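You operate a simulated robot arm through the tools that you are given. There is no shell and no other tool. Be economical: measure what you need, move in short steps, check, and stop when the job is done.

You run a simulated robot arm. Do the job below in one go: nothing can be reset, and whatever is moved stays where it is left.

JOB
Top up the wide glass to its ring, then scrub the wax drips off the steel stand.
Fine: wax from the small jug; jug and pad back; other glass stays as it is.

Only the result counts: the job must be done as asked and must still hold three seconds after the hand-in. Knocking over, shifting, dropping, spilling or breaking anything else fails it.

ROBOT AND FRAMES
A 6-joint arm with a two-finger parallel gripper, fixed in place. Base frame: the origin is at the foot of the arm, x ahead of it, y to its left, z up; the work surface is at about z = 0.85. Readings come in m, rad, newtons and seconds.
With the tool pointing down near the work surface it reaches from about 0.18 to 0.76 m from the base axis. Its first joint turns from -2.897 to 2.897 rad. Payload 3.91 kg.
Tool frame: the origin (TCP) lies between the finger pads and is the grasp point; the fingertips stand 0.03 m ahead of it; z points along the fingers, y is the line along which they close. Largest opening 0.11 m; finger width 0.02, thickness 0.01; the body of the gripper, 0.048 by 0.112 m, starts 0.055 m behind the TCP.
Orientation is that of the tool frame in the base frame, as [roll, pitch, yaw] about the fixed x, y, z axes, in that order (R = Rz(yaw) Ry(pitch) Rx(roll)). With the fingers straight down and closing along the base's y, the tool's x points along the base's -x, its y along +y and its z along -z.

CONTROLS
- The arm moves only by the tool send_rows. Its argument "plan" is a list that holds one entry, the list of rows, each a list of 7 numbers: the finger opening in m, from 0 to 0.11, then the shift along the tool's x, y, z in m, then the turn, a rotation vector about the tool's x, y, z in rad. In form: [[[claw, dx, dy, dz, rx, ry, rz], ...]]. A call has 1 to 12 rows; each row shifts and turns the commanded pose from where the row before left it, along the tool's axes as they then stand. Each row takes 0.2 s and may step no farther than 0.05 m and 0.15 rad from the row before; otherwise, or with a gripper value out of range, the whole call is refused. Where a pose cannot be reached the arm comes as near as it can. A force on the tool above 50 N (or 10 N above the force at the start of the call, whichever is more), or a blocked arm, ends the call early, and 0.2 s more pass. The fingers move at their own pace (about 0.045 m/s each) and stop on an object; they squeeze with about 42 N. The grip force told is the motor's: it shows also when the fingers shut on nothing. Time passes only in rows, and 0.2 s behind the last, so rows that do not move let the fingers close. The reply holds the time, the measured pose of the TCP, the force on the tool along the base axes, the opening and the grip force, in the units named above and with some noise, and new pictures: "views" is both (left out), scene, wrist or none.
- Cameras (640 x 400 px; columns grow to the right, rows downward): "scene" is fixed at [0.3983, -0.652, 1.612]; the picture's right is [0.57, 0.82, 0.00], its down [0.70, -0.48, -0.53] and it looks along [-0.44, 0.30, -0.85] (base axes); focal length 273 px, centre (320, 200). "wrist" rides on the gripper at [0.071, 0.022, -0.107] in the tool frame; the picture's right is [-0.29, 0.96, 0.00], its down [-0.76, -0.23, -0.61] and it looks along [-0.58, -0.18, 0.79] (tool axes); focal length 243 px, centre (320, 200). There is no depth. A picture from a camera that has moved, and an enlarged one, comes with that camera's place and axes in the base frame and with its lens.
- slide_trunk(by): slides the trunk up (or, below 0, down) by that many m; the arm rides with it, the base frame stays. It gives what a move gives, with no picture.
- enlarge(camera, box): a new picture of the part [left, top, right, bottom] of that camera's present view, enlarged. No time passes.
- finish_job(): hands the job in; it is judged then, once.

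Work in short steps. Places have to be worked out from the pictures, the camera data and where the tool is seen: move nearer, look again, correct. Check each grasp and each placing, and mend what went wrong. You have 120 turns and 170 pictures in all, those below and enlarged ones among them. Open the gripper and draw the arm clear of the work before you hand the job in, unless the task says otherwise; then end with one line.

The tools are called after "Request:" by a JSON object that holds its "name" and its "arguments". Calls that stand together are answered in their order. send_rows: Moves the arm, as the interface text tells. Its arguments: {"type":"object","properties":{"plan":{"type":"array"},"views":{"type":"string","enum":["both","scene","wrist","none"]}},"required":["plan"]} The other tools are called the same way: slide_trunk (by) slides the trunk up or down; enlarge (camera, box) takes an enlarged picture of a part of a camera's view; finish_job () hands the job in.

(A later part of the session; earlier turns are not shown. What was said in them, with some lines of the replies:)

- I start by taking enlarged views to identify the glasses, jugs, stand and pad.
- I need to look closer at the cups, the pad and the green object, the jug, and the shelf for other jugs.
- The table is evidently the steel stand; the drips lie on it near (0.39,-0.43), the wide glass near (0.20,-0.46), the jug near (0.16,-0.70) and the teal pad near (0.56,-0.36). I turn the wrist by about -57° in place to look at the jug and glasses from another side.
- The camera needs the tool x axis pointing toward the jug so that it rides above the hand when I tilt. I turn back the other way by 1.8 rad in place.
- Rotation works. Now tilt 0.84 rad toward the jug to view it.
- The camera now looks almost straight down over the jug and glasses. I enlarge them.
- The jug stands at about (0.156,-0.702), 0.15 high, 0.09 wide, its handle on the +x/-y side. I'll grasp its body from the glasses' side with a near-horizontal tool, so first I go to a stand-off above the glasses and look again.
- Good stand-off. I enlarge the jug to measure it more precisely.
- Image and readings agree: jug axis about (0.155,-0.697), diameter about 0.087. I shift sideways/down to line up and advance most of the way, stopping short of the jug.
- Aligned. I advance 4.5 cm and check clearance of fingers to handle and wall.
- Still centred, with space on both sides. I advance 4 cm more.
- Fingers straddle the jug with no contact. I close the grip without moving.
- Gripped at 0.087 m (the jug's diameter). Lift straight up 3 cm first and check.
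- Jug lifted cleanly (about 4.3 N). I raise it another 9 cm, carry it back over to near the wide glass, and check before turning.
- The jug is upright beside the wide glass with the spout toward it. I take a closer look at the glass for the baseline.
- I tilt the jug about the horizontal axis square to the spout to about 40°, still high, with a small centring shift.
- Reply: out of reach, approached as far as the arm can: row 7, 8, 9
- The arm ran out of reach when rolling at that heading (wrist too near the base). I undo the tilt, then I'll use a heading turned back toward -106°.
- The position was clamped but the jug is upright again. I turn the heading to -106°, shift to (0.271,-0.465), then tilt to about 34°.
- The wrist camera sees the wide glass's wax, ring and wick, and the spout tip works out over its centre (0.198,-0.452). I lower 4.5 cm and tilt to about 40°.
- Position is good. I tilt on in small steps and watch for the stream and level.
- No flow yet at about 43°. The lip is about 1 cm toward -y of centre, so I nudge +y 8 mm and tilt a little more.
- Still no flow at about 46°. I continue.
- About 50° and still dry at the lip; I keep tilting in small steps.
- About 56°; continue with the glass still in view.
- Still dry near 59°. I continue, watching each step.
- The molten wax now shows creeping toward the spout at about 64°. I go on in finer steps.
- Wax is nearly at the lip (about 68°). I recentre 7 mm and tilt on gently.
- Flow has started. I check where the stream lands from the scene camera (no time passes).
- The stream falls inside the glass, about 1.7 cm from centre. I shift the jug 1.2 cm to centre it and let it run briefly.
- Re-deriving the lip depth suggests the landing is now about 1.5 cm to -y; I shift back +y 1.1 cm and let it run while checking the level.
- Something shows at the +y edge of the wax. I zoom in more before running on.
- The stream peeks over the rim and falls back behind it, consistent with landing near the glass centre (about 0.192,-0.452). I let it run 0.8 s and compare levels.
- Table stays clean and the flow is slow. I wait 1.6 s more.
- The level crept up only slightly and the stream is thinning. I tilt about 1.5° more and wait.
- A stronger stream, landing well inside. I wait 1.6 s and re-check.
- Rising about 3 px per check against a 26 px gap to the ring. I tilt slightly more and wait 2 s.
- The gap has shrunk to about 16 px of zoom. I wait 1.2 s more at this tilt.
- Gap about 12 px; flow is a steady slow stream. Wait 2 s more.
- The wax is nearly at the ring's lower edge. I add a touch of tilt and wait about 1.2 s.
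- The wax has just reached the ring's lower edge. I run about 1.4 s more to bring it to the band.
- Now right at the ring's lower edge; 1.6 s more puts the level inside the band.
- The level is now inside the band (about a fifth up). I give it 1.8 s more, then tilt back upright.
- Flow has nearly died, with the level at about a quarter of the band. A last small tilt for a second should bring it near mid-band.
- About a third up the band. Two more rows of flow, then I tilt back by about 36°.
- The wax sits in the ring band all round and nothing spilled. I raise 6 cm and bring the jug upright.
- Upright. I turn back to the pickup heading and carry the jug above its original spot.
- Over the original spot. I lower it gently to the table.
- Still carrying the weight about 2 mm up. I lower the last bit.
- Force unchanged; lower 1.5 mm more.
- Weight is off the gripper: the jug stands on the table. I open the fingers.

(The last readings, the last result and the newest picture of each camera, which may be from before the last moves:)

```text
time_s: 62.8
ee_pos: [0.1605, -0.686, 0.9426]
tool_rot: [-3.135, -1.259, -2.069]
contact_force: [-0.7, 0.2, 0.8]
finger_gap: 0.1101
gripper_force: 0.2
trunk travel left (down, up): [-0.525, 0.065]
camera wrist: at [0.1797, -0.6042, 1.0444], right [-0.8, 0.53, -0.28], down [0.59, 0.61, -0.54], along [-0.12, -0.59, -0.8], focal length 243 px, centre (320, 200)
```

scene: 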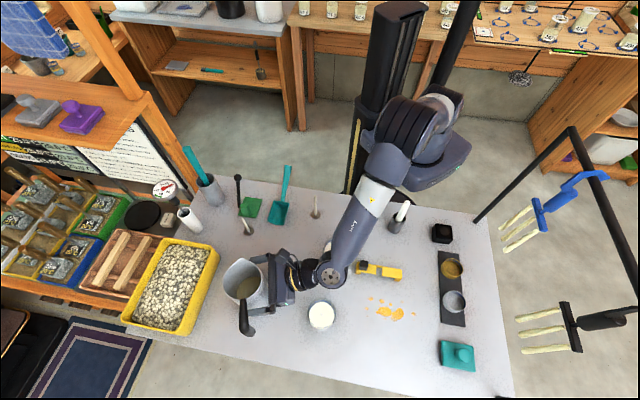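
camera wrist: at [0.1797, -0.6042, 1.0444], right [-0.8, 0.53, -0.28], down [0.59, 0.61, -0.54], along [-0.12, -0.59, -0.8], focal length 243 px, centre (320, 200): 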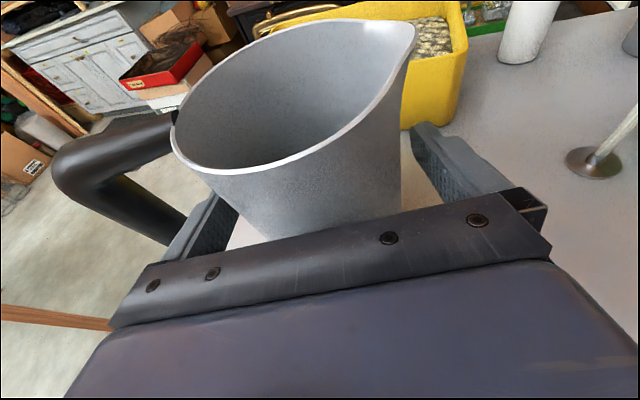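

The jug stands where it was. I back straight out and then rise.

Request:
{"name": "send_rows", "arguments": {"plan": [[[0.11, 0, 0, -0.025, 0, 0, 0], [0.11, 0, 0, -0.035, 0, 0, 0], [0.11, 0, 0, -0.04, 0, 0, 0], [0.11, 0, 0, -0.04, 0, 0, 0], [0.11, 0.02, 0, -0.04, 0, 0, 0], [0.11, 0.04, 0, -0.02, 0, 0, 0], [0.11, 0.045, 0, -0.015, 0, 0, 0], [0.11, 0.045, 0, -0.015, 0, 0, 0]]], "views": "scene"}}

Request:
{"name": "enlarge", "arguments": {"camera": "scene", "box": [425, 325, 485, 375]}}

Request:
{"name": "enlarge", "arguments": {"camera": "scene", "box": [200, 220, 380, 350]}}

```text
time_s: 64.6
ee_pos: [0.2433, -0.5324, 1.1567]
tool_rot: [-3.135, -1.26, -2.068]
contact_force: [-0.2, -0.3, 0.4]
finger_gap: 0.1101
gripper_force: 0.1
trunk travel left (down, up): [-0.525, 0.065]
```

scene: 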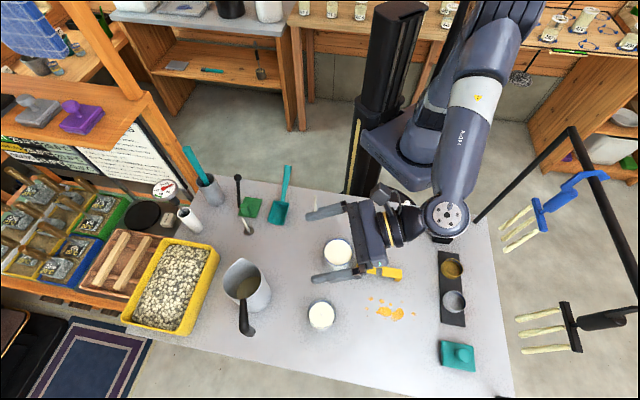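

```text
8.00 times, centred on (455, 350) of scene
camera zoom: at [0.3983, -0.652, 1.612], right [0.57, 0.82, 0.0], down [0.7, -0.48, -0.53], along [-0.44, 0.3, -0.85], focal length 2183 px, centre (-760, -1000)
```

zoom: 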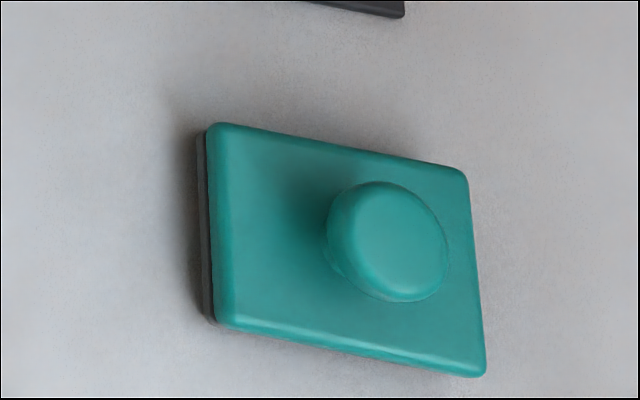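

```text
3.08 times, centred on (290, 285) of scene
camera zoom: at [0.3983, -0.652, 1.612], right [0.57, 0.82, 0.0], down [0.7, -0.48, -0.53], along [-0.44, 0.3, -0.85], focal length 840 px, centre (412, -62)
```

zoom: 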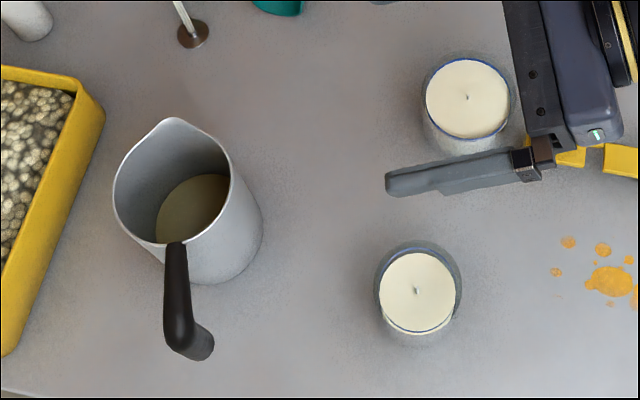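

Jug is back, both glasses stand and the wide glass is at its ring. Next the teal scrubber pad at about (0.56,-0.365), knob on top. I return the tool to pointing down.

Request:
{"name": "send_rows", "arguments": {"plan": [[[0.11, 0, 0, 0, 0, -0.14, 0], [0.11, 0, 0, 0, 0, -0.14, 0], [0.11, 0, 0, 0, 0, -0.14, 0], [0.11, 0, 0, 0, 0, -0.14, 0], [0.11, 0, 0, 0, 0, -0.14, 0], [0.11, 0, 0, 0, 0, -0.14, 0], [0.11, 0, 0, 0, 0, -0.14, 0], [0.11, 0, 0, 0, 0, -0.14, 0], [0.11, 0, 0, 0, 0, -0.14, 0]]], "views": "none"}}

```text
time_s: 66.6
ee_pos: [0.2418, -0.5337, 1.1558]
tool_rot: [-3.141, 0.004, -2.062]
contact_force: [0.4, 0.0, 0.4]
finger_gap: 0.1102
gripper_force: 0.1
trunk travel left (down, up): [-0.525, 0.065]
```

Now I move over above the pad at z about 1.05 and look.

Request:
{"name": "send_rows", "arguments": {"plan": [[[0.11, -0.0373, -0.0251, 0.0125, 0, 0, 0], [0.11, -0.0373, -0.0251, 0.0125, 0, 0, 0], [0.11, -0.0373, -0.0251, 0.0125, 0, 0, 0], [0.11, -0.0373, -0.0251, 0.0125, 0, 0, 0], [0.11, -0.0373, -0.0251, 0.0125, 0, 0, 0], [0.11, -0.0373, -0.0251, 0.0125, 0, 0, 0], [0.11, -0.0373, -0.0251, 0.0125, 0, 0, 0], [0.11, -0.0373, -0.0251, 0.0125, 0, 0, 0]]], "views": "both"}}

```text
time_s: 68.4
ee_pos: [0.5594, -0.366, 1.0575]
tool_rot: [-3.14, 0.001, -2.062]
contact_force: [0.1, -0.7, -1.0]
finger_gap: 0.11
gripper_force: 0.0
trunk travel left (down, up): [-0.525, 0.065]
camera wrist: at [0.5071, -0.4175, 1.1646], right [-0.71, 0.71, 0.0], down [0.56, 0.56, 0.61], along [0.43, 0.43, -0.79], focal length 243 px, centre (320, 200)
```

scene: 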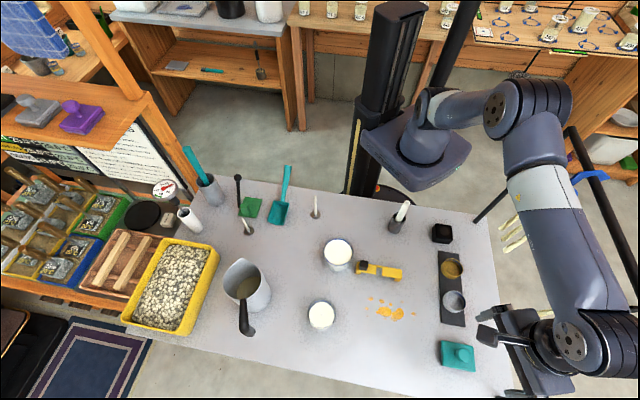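
wrist: 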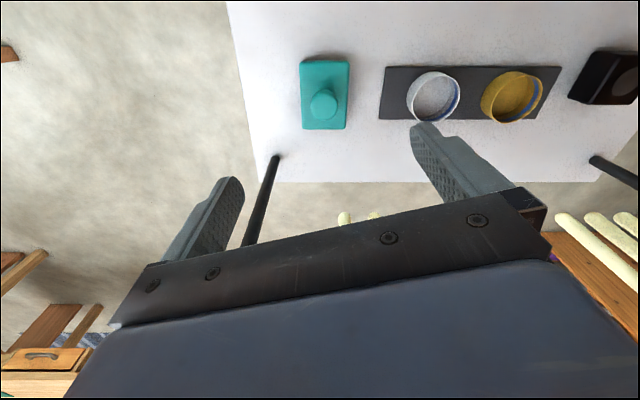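

I enlarge the pad in the wrist view to fix its place and orientation.

Request:
{"name": "enlarge", "arguments": {"camera": "wrist", "box": [275, 40, 375, 140]}}

```text
4.00 times, centred on (325, 90) of wrist
camera zoom: at [0.5071, -0.4175, 1.1646], right [-0.71, 0.71, 0.0], down [0.56, 0.56, 0.61], along [0.43, 0.43, -0.79], focal length 970 px, centre (300, 640)
```

zoom: 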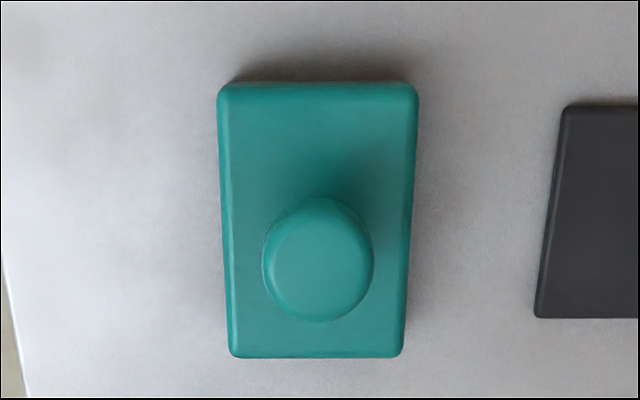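

Pad centre about (0.559,-0.361), 74×54 mm with its long side along 45°, knob 30 mm wide. I align the fingers across the short side, centre and descend to just above the knob.

Request:
{"name": "send_rows", "arguments": {"plan": [[[0.11, 0, 0, 0, 0, 0, 0.147], [0.11, 0, 0, 0, 0, 0, 0.147], [0.11, -0.0035, 0.0035, 0, 0, 0, 0], [0.11, 0, 0, 0.0375, 0, 0, 0], [0.11, 0, 0, 0.0375, 0, 0, 0], [0.11, 0, 0, 0.0375, 0, 0, 0]]], "views": "both"}}

Request:
{"name": "enlarge", "arguments": {"camera": "scene", "box": [415, 310, 515, 390]}}

```text
time_s: 69.8
ee_pos: [0.5594, -0.3605, 0.9436]
tool_rot: [-3.14, 0.003, -2.359]
contact_force: [-0.2, -0.2, -0.4]
finger_gap: 0.1101
gripper_force: 0.0
trunk travel left (down, up): [-0.525, 0.065]
camera wrist: at [0.494, -0.3948, 1.0522], right [-0.47, 0.88, 0.0], down [0.7, 0.37, 0.61], along [0.54, 0.29, -0.79], focal length 243 px, centre (320, 200)
```

scene: 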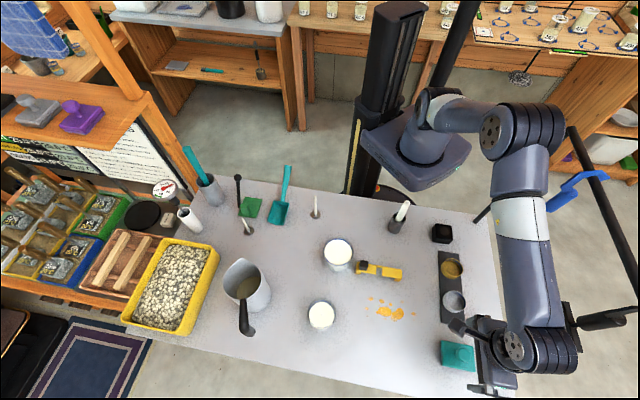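
wrist: 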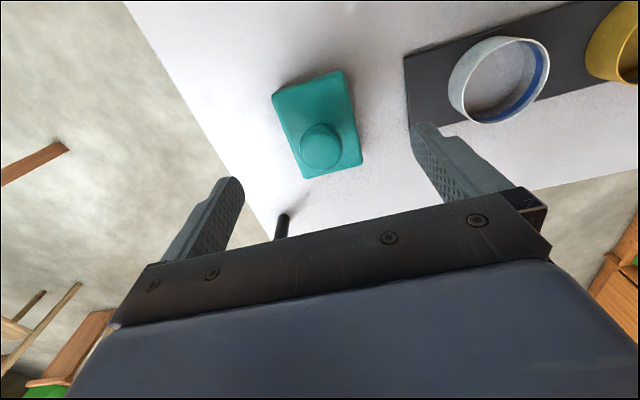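

```text
5.00 times, centred on (465, 350) of scene
camera zoom: at [0.3983, -0.652, 1.612], right [0.57, 0.82, 0.0], down [0.7, -0.48, -0.53], along [-0.44, 0.3, -0.85], focal length 1364 px, centre (-405, -550)
```

zoom: 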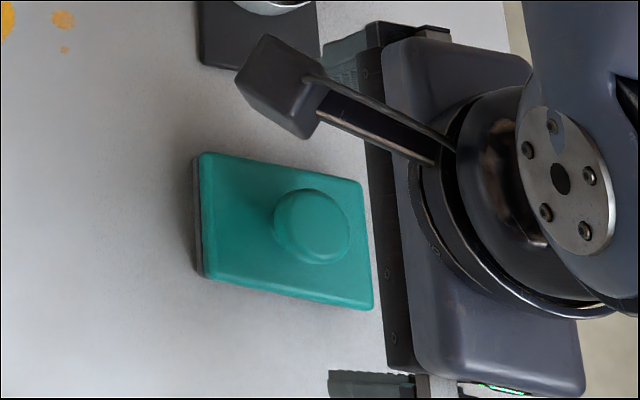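

Centred: the knob lies exactly on the tool axis. I narrow the fingers to 0.06 and go down to TCP z≈0.91.

Request:
{"name": "send_rows", "arguments": {"plan": [[[0.06, 0, 0, 0, 0, 0, 0], [0.06, 0, 0, 0, 0, 0, 0], [0.06, 0, 0, 0, 0, 0, 0], [0.06, 0, 0, 0.02, 0, 0, 0], [0.06, 0, 0, 0.012, 0, 0, 0]]], "views": "both"}}

Request:
{"name": "enlarge", "arguments": {"camera": "wrist", "box": [220, 60, 420, 220]}}

Request:
{"name": "enlarge", "arguments": {"camera": "scene", "box": [425, 325, 495, 380]}}

```text
time_s: 71.0
ee_pos: [0.559, -0.361, 0.9128]
tool_rot: [-3.14, 0.003, -2.357]
contact_force: [0.6, -0.7, 0.0]
finger_gap: 0.0599
gripper_force: 0.1
trunk travel left (down, up): [-0.525, 0.065]
camera wrist: at [0.4944, -0.3949, 1.0198], right [-0.47, 0.88, 0.0], down [0.7, 0.37, 0.61], along [0.54, 0.29, -0.79], focal length 243 px, centre (320, 200)
```

scene: 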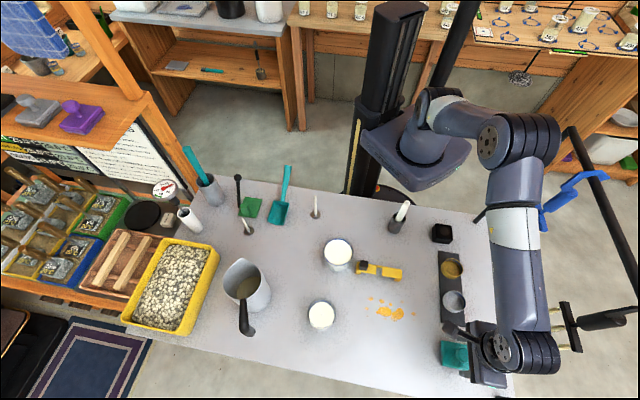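
wrist: 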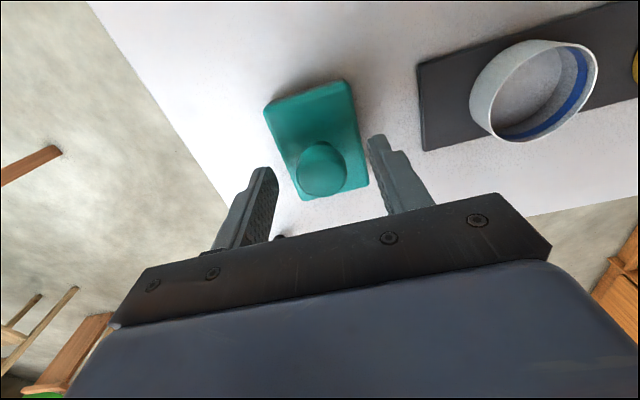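

```text
2.50 times, centred on (320, 140) of wrist
camera zoom: at [0.4944, -0.3949, 1.0198], right [-0.47, 0.88, 0.0], down [0.7, 0.37, 0.61], along [0.54, 0.29, -0.79], focal length 606 px, centre (320, 350)
```

zoom: 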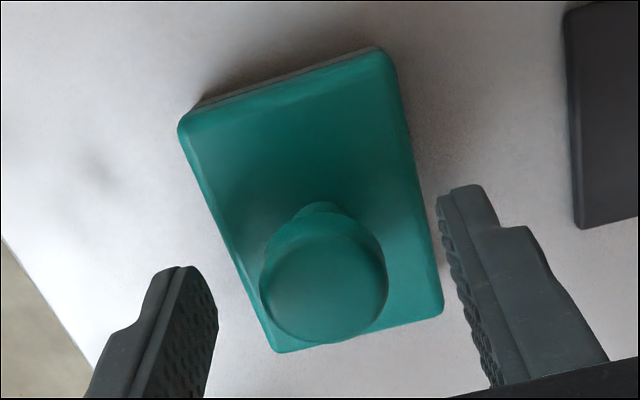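

```text
7.27 times, centred on (460, 352) of scene
camera zoom: at [0.3983, -0.652, 1.612], right [0.57, 0.82, 0.0], down [0.7, -0.48, -0.53], along [-0.44, 0.3, -0.85], focal length 1984 px, centre (-698, -909)
```

zoom: 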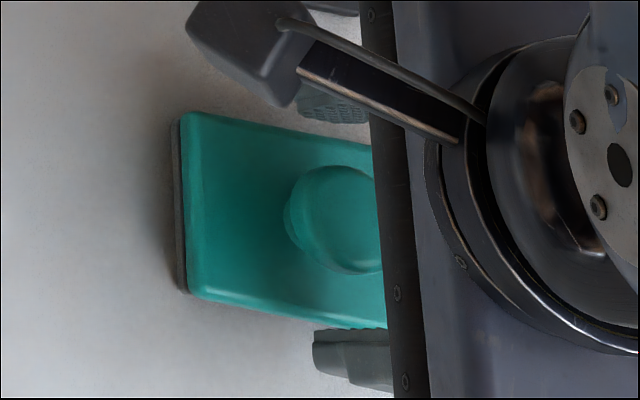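

Knob top is at about 0.898 and the plate top at about 0.871, so I go 6 mm lower and close on the knob.

Request:
{"name": "send_rows", "arguments": {"plan": [[[0.06, 0, 0, 0.006, 0, 0, 0], [0.0, 0, 0, 0, 0, 0, 0], [0.0, 0, 0, 0, 0, 0, 0], [0.0, 0, 0, 0, 0, 0, 0], [0.0, 0, 0, 0, 0, 0, 0]]], "views": "wrist"}}

```text
time_s: 72.2
ee_pos: [0.5596, -0.3602, 0.9057]
tool_rot: [-3.141, 0.0, -2.359]
contact_force: [0.0, 1.0, 0.8]
finger_gap: 0.0287
gripper_force: 41.6
trunk travel left (down, up): [-0.525, 0.065]
camera wrist: at [0.4945, -0.3947, 1.0138], right [-0.47, 0.88, 0.0], down [0.7, 0.37, 0.61], along [0.54, 0.29, -0.79], focal length 243 px, centre (320, 200)
```

wrist: 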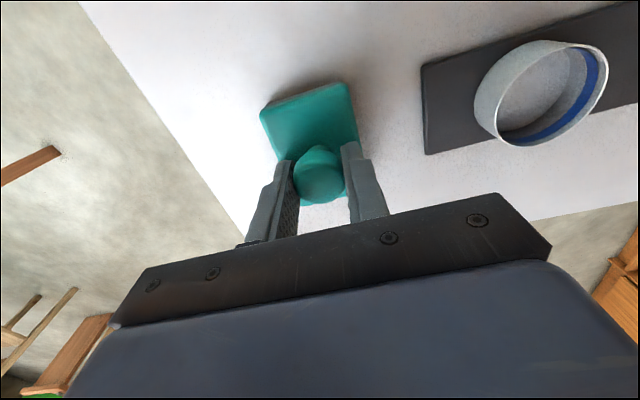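

Knob gripped firmly (0.029). I lift the pad 6 cm and carry it to above the near end of the drips.

Request:
{"name": "send_rows", "arguments": {"plan": [[[0.0, 0, 0, -0.02, 0, 0, 0], [0.0, 0, 0, -0.04, 0, 0, 0], [0.0, 0.0302, 0.0159, 0, 0, 0, 0], [0.0, 0.0302, 0.0159, 0, 0, 0, 0], [0.0, 0.0302, 0.0159, 0, 0, 0, 0], [0.0, 0.0302, 0.0159, 0, 0, 0, 0], [0.0, 0, 0, 0.03, 0, 0, 0]]], "views": "both"}}

Request:
{"name": "enlarge", "arguments": {"camera": "scene", "box": [350, 240, 470, 340]}}

```text
time_s: 73.8
ee_pos: [0.4288, -0.4002, 0.9355]
tool_rot: [-3.139, 0.001, -2.358]
contact_force: [-0.3, 0.3, -0.7]
finger_gap: 0.0287
gripper_force: 42.0
trunk travel left (down, up): [-0.525, 0.065]
camera wrist: at [0.364, -0.435, 1.0433], right [-0.47, 0.88, 0.0], down [0.7, 0.37, 0.61], along [0.54, 0.29, -0.79], focal length 243 px, centre (320, 200)
```

scene: 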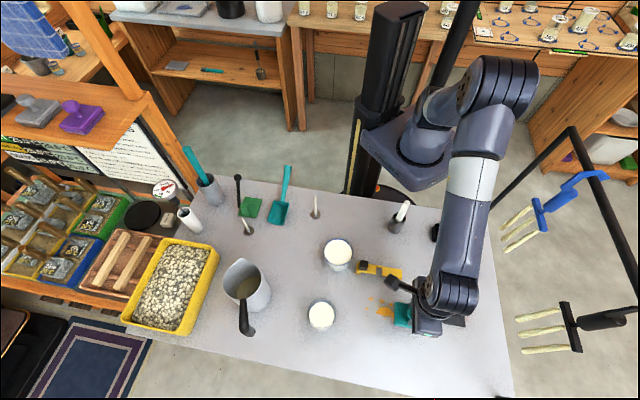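
wrist: 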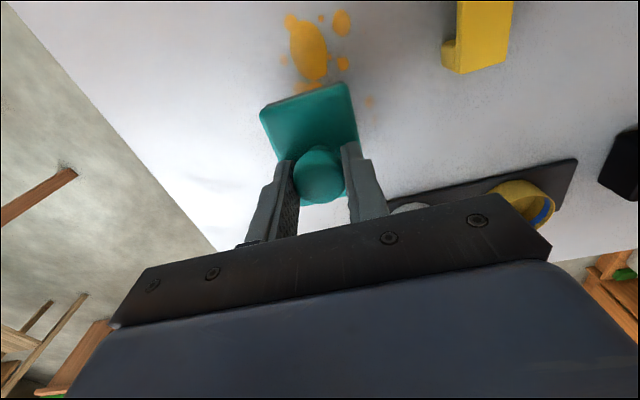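

```text
4.00 times, centred on (410, 290) of scene
camera zoom: at [0.3983, -0.652, 1.612], right [0.57, 0.82, 0.0], down [0.7, -0.48, -0.53], along [-0.44, 0.3, -0.85], focal length 1092 px, centre (-40, -160)
```

zoom: 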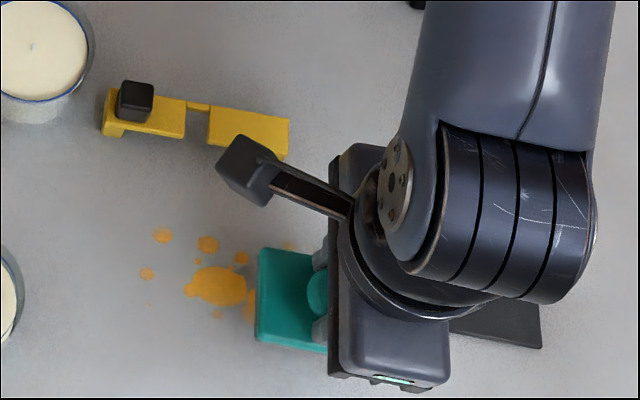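

The pad is just above the drips. I lower it onto the table with slight pressure.

Request:
{"name": "send_rows", "arguments": {"plan": [[[0.0, 0, 0, 0.02, 0, 0, 0], [0.0, 0, 0, 0.008, 0, 0, 0], [0.0, 0, 0, 0.003, 0, 0, 0], [0.0, 0, 0, 0, 0, 0, 0]]], "views": "none"}}

```text
time_s: 74.8
ee_pos: [0.4298, -0.4013, 0.9056]
tool_rot: [-3.137, 0.001, -2.361]
contact_force: [-1.2, -1.7, 7.1]
finger_gap: 0.0288
gripper_force: 41.7
trunk travel left (down, up): [-0.525, 0.065]
```

Pressing with about 7 N. I scrub the first lane along the long axis, forth and back.

Request:
{"name": "send_rows", "arguments": {"plan": [[[0.0, 0.017, 0, 0, 0, 0, 0], [0.0, 0.017, 0, 0, 0, 0, 0], [0.0, 0.017, 0, 0, 0, 0, 0], [0.0, 0.017, 0, 0, 0, 0, 0], [0.0, 0.017, 0, 0, 0, 0, 0], [0.0, 0, 0, 0, 0, 0, 0], [0.0, -0.017, 0, 0, 0, 0, 0], [0.0, -0.017, 0, 0, 0, 0, 0], [0.0, -0.017, 0, 0, 0, 0, 0], [0.0, -0.017, 0, 0, 0, 0, 0], [0.0, -0.017, 0, 0, 0, 0, 0]]], "views": "both"}}

Request:
{"name": "enlarge", "arguments": {"camera": "scene", "box": [350, 240, 470, 340]}}

```text
time_s: 77.2
ee_pos: [0.4294, -0.4016, 0.9067]
tool_rot: [-3.141, 0.002, -2.356]
contact_force: [-0.8, -0.2, 7.2]
finger_gap: 0.0286
gripper_force: 41.7
trunk travel left (down, up): [-0.525, 0.065]
camera wrist: at [0.3647, -0.4347, 1.0135], right [-0.47, 0.88, 0.0], down [0.7, 0.37, 0.61], along [0.54, 0.29, -0.79], focal length 243 px, centre (320, 200)
```

scene: 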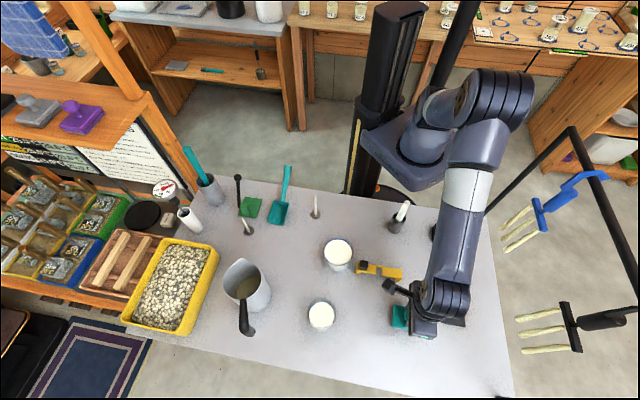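
wrist: 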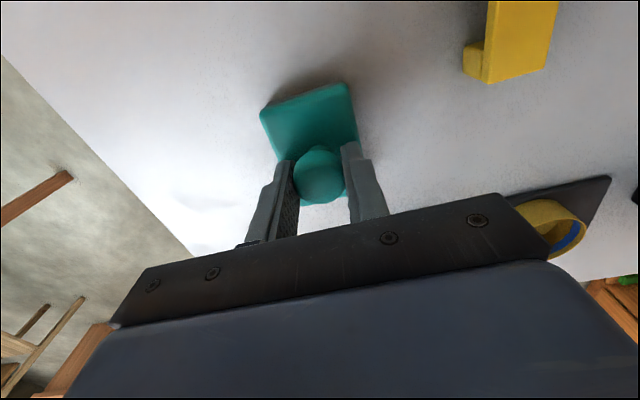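

```text
4.00 times, centred on (410, 290) of scene
camera zoom: at [0.3983, -0.652, 1.612], right [0.57, 0.82, 0.0], down [0.7, -0.48, -0.53], along [-0.44, 0.3, -0.85], focal length 1092 px, centre (-40, -160)
```

zoom: 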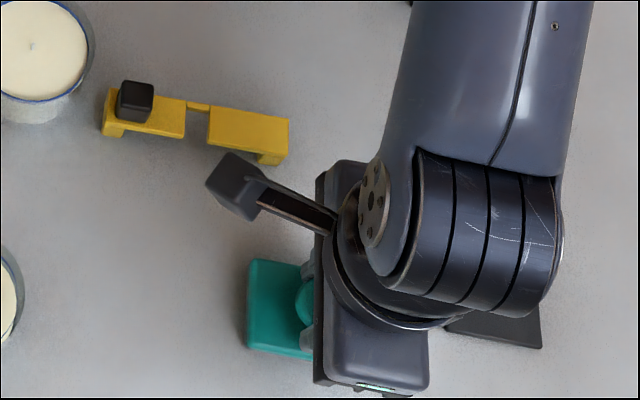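

All visible drips are gone after that lane. I scrub a second lane nearer the yellow tool and slightly longer to catch hidden remains.

Request:
{"name": "send_rows", "arguments": {"plan": [[[0.0, -0.012, 0, 0, 0, 0, 0], [0.0, 0, 0.011, 0, 0, 0, 0], [0.0, 0, 0.011, 0, 0, 0, 0], [0.0, 0.02, 0, 0, 0, 0, 0], [0.0, 0.02, 0, 0, 0, 0, 0], [0.0, 0.02, 0, 0, 0, 0, 0], [0.0, 0.02, 0, 0, 0, 0, 0], [0.0, 0.02, 0, 0, 0, 0, 0], [0.0, 0, -0.015, 0, 0, 0, 0], [0.0, 0, -0.015, 0, 0, 0, 0], [0.0, -0.02, 0, 0, 0, 0, 0], [0.0, -0.02, 0, 0, 0, 0, 0]]], "views": "none"}}

Request:
{"name": "send_rows", "arguments": {"plan": [[[0.0, -0.02, 0, 0, 0, 0, 0], [0.0, -0.02, 0, 0, 0, 0, 0], [0.0, -0.02, 0, 0, 0, 0, 0], [0.0, 0, 0, -0.01, 0, 0, 0], [0.0, 0, 0, -0.02, 0, 0, 0], [0.0, 0, 0, -0.03, 0, 0, 0]]], "views": "scene"}}

```text
time_s: 79.8
ee_pos: [0.4006, -0.4398, 0.9053]
tool_rot: [-3.139, 0.002, -2.358]
contact_force: [-0.7, 0.5, 6.7]
finger_gap: 0.0287
gripper_force: 41.8
trunk travel left (down, up): [-0.525, 0.065]
```

```text
time_s: 81.2
ee_pos: [0.4455, -0.3972, 0.9651]
tool_rot: [-3.14, 0.001, -2.358]
contact_force: [0.4, -0.5, -0.7]
finger_gap: 0.0288
gripper_force: 41.4
trunk travel left (down, up): [-0.525, 0.065]
```

scene: 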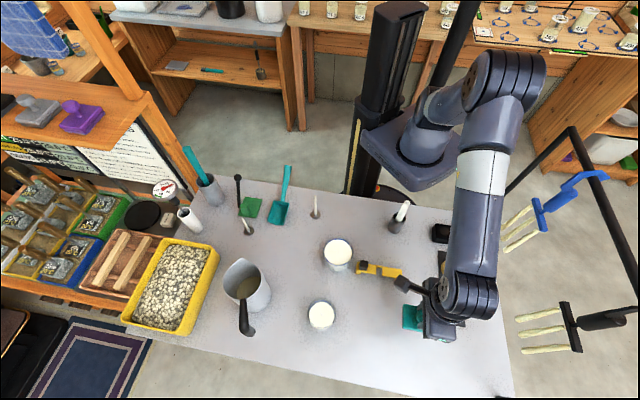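

The table looks clean. I carry the pad back to over its original place.

Request:
{"name": "send_rows", "arguments": {"plan": [[[0.0, -0.02695, -0.01383, 0, 0, 0, 0], [0.0, -0.02695, -0.01383, 0, 0, 0, 0], [0.0, -0.02695, -0.01383, 0, 0, 0, 0], [0.0, -0.02695, -0.01383, 0, 0, 0, 0], [0.0, 0, 0, 0.03, 0, 0, 0]]], "views": "both"}}

Request:
{"name": "enlarge", "arguments": {"camera": "scene", "box": [340, 260, 460, 350]}}

```text
time_s: 82.4
ee_pos: [0.5607, -0.3609, 0.9375]
tool_rot: [-3.14, 0.002, -2.357]
contact_force: [-0.6, 0.5, -0.5]
finger_gap: 0.0287
gripper_force: 41.4
trunk travel left (down, up): [-0.525, 0.065]
camera wrist: at [0.4951, -0.3945, 1.0447], right [-0.47, 0.88, 0.0], down [0.7, 0.37, 0.61], along [0.54, 0.29, -0.79], focal length 243 px, centre (320, 200)
```

scene: 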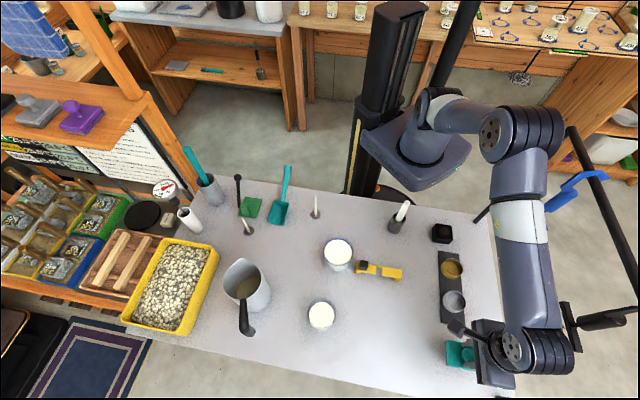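
wrist: 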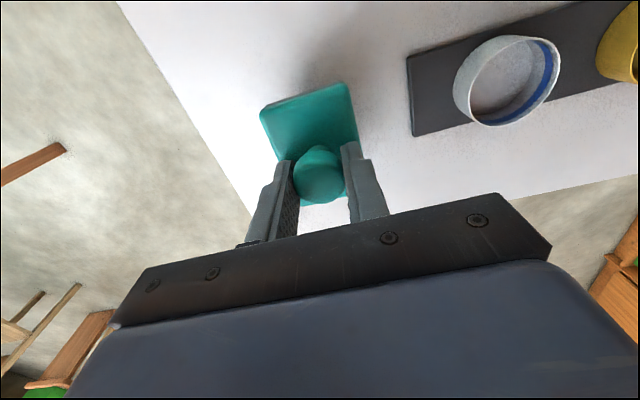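

```text
4.44 times, centred on (400, 305) of scene
camera zoom: at [0.3983, -0.652, 1.612], right [0.57, 0.82, 0.0], down [0.7, -0.48, -0.53], along [-0.44, 0.3, -0.85], focal length 1213 px, centre (-36, -267)
```

zoom: 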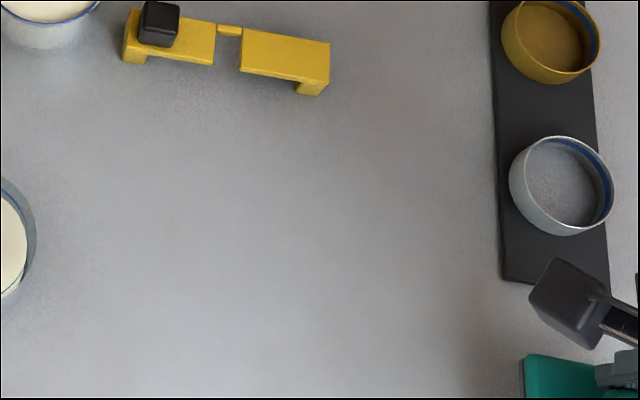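

Table is fully clean. I lower the pad onto its original spot.

Request:
{"name": "send_rows", "arguments": {"plan": [[[0.0, 0, 0, 0.02, 0, 0, 0], [0.0, 0, 0, 0.008, 0, 0, 0], [0.0, 0, 0, 0.0015, 0, 0, 0], [0.0, 0, 0, 0, 0, 0, 0]]], "views": "none"}}

```text
time_s: 83.4
ee_pos: [0.5607, -0.3601, 0.9061]
tool_rot: [-3.141, 0.003, -2.358]
contact_force: [0.2, 0.6, -0.3]
finger_gap: 0.0284
gripper_force: 41.8
trunk travel left (down, up): [-0.525, 0.065]
```

At the grasp height (0.906). A last 0.8 mm, then I open.

Request:
{"name": "send_rows", "arguments": {"plan": [[[0.0, 0, 0, 0.0008, 0, 0, 0], [0.06, 0, 0, 0, 0, 0, 0], [0.06, 0, 0, 0, 0, 0, 0], [0.06, 0, 0, 0, 0, 0, 0], [0.06, 0, 0, -0.02, 0, 0, 0], [0.06, 0, 0, -0.04, 0, 0, 0], [0.06, 0, 0, -0.05, 0, 0, 0], [0.06, 0.02, 0, -0.04, 0, 0, 0]]], "views": "both"}}

```text
time_s: 85.2
ee_pos: [0.544, -0.3743, 1.0556]
tool_rot: [-3.141, 0.002, -2.357]
contact_force: [0.6, 0.3, 0.6]
finger_gap: 0.0599
gripper_force: 0.0
trunk travel left (down, up): [-0.525, 0.065]
camera wrist: at [0.4791, -0.4089, 1.1638], right [-0.47, 0.88, 0.0], down [0.7, 0.37, 0.61], along [0.54, 0.29, -0.79], focal length 243 px, centre (320, 200)
```

scene: 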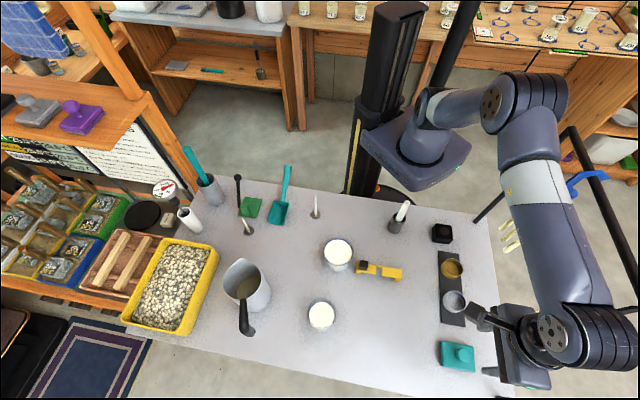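
wrist: 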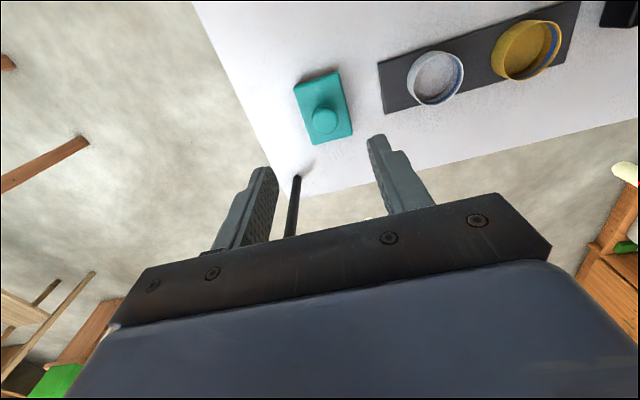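

Pad is back in place. I draw the arm up and back toward the base, open, and take a final look at the glasses.

Request:
{"name": "send_rows", "arguments": {"plan": [[[0.11, 0, 0, -0.045, 0, 0, 0], [0.11, 0, 0, -0.045, 0, 0, 0], [0.11, 0.025, 0.02, -0.035, 0, 0, 0], [0.11, 0.03, 0.03, -0.02, 0, 0, 0], [0.11, 0.03, 0.035, 0, 0, 0, 0], [0.11, 0.03, 0.035, 0, 0, 0, 0], [0.11, 0.03, 0.035, 0, 0, 0, 0], [0.11, 0, 0, 0, 0, 0, 0]]], "views": "scene"}}

Request:
{"name": "enlarge", "arguments": {"camera": "scene", "box": [300, 230, 380, 340]}}

```text
time_s: 87.0
ee_pos: [0.3314, -0.367, 1.2001]
tool_rot: [-3.14, 0.001, -2.355]
contact_force: [0.3, -0.3, -0.5]
finger_gap: 0.1101
gripper_force: 0.1
trunk travel left (down, up): [-0.525, 0.065]
```

scene: 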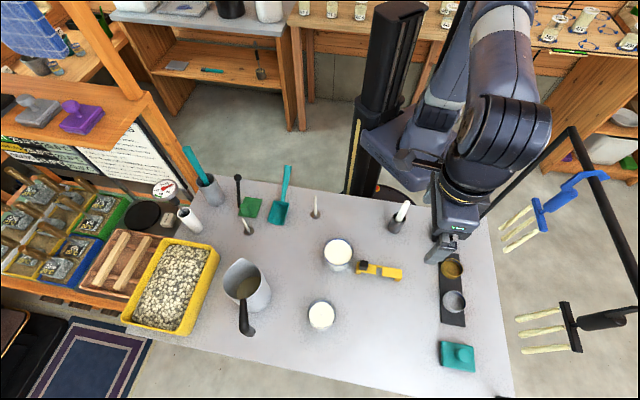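

```text
3.64 times, centred on (340, 285) of scene
camera zoom: at [0.3983, -0.652, 1.612], right [0.57, 0.82, 0.0], down [0.7, -0.48, -0.53], along [-0.44, 0.3, -0.85], focal length 992 px, centre (247, -109)
```

zoom: 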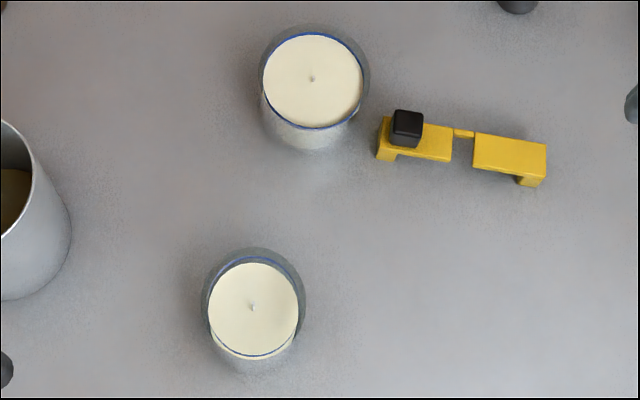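

The wide glass is at its ring, the table is clean, and the jug and pad are back. The narrow glass is as it was and the arm is clear, so I hand in.

Request:
{"name": "finish_job", "arguments": {}}

```text
The job is handed in.
```

The wide glass is topped up to its ring with wax from the jug and the drips are scrubbed off the steel table (which I took to be the stand); jug and pad are back in place, and the other glass is untouched.
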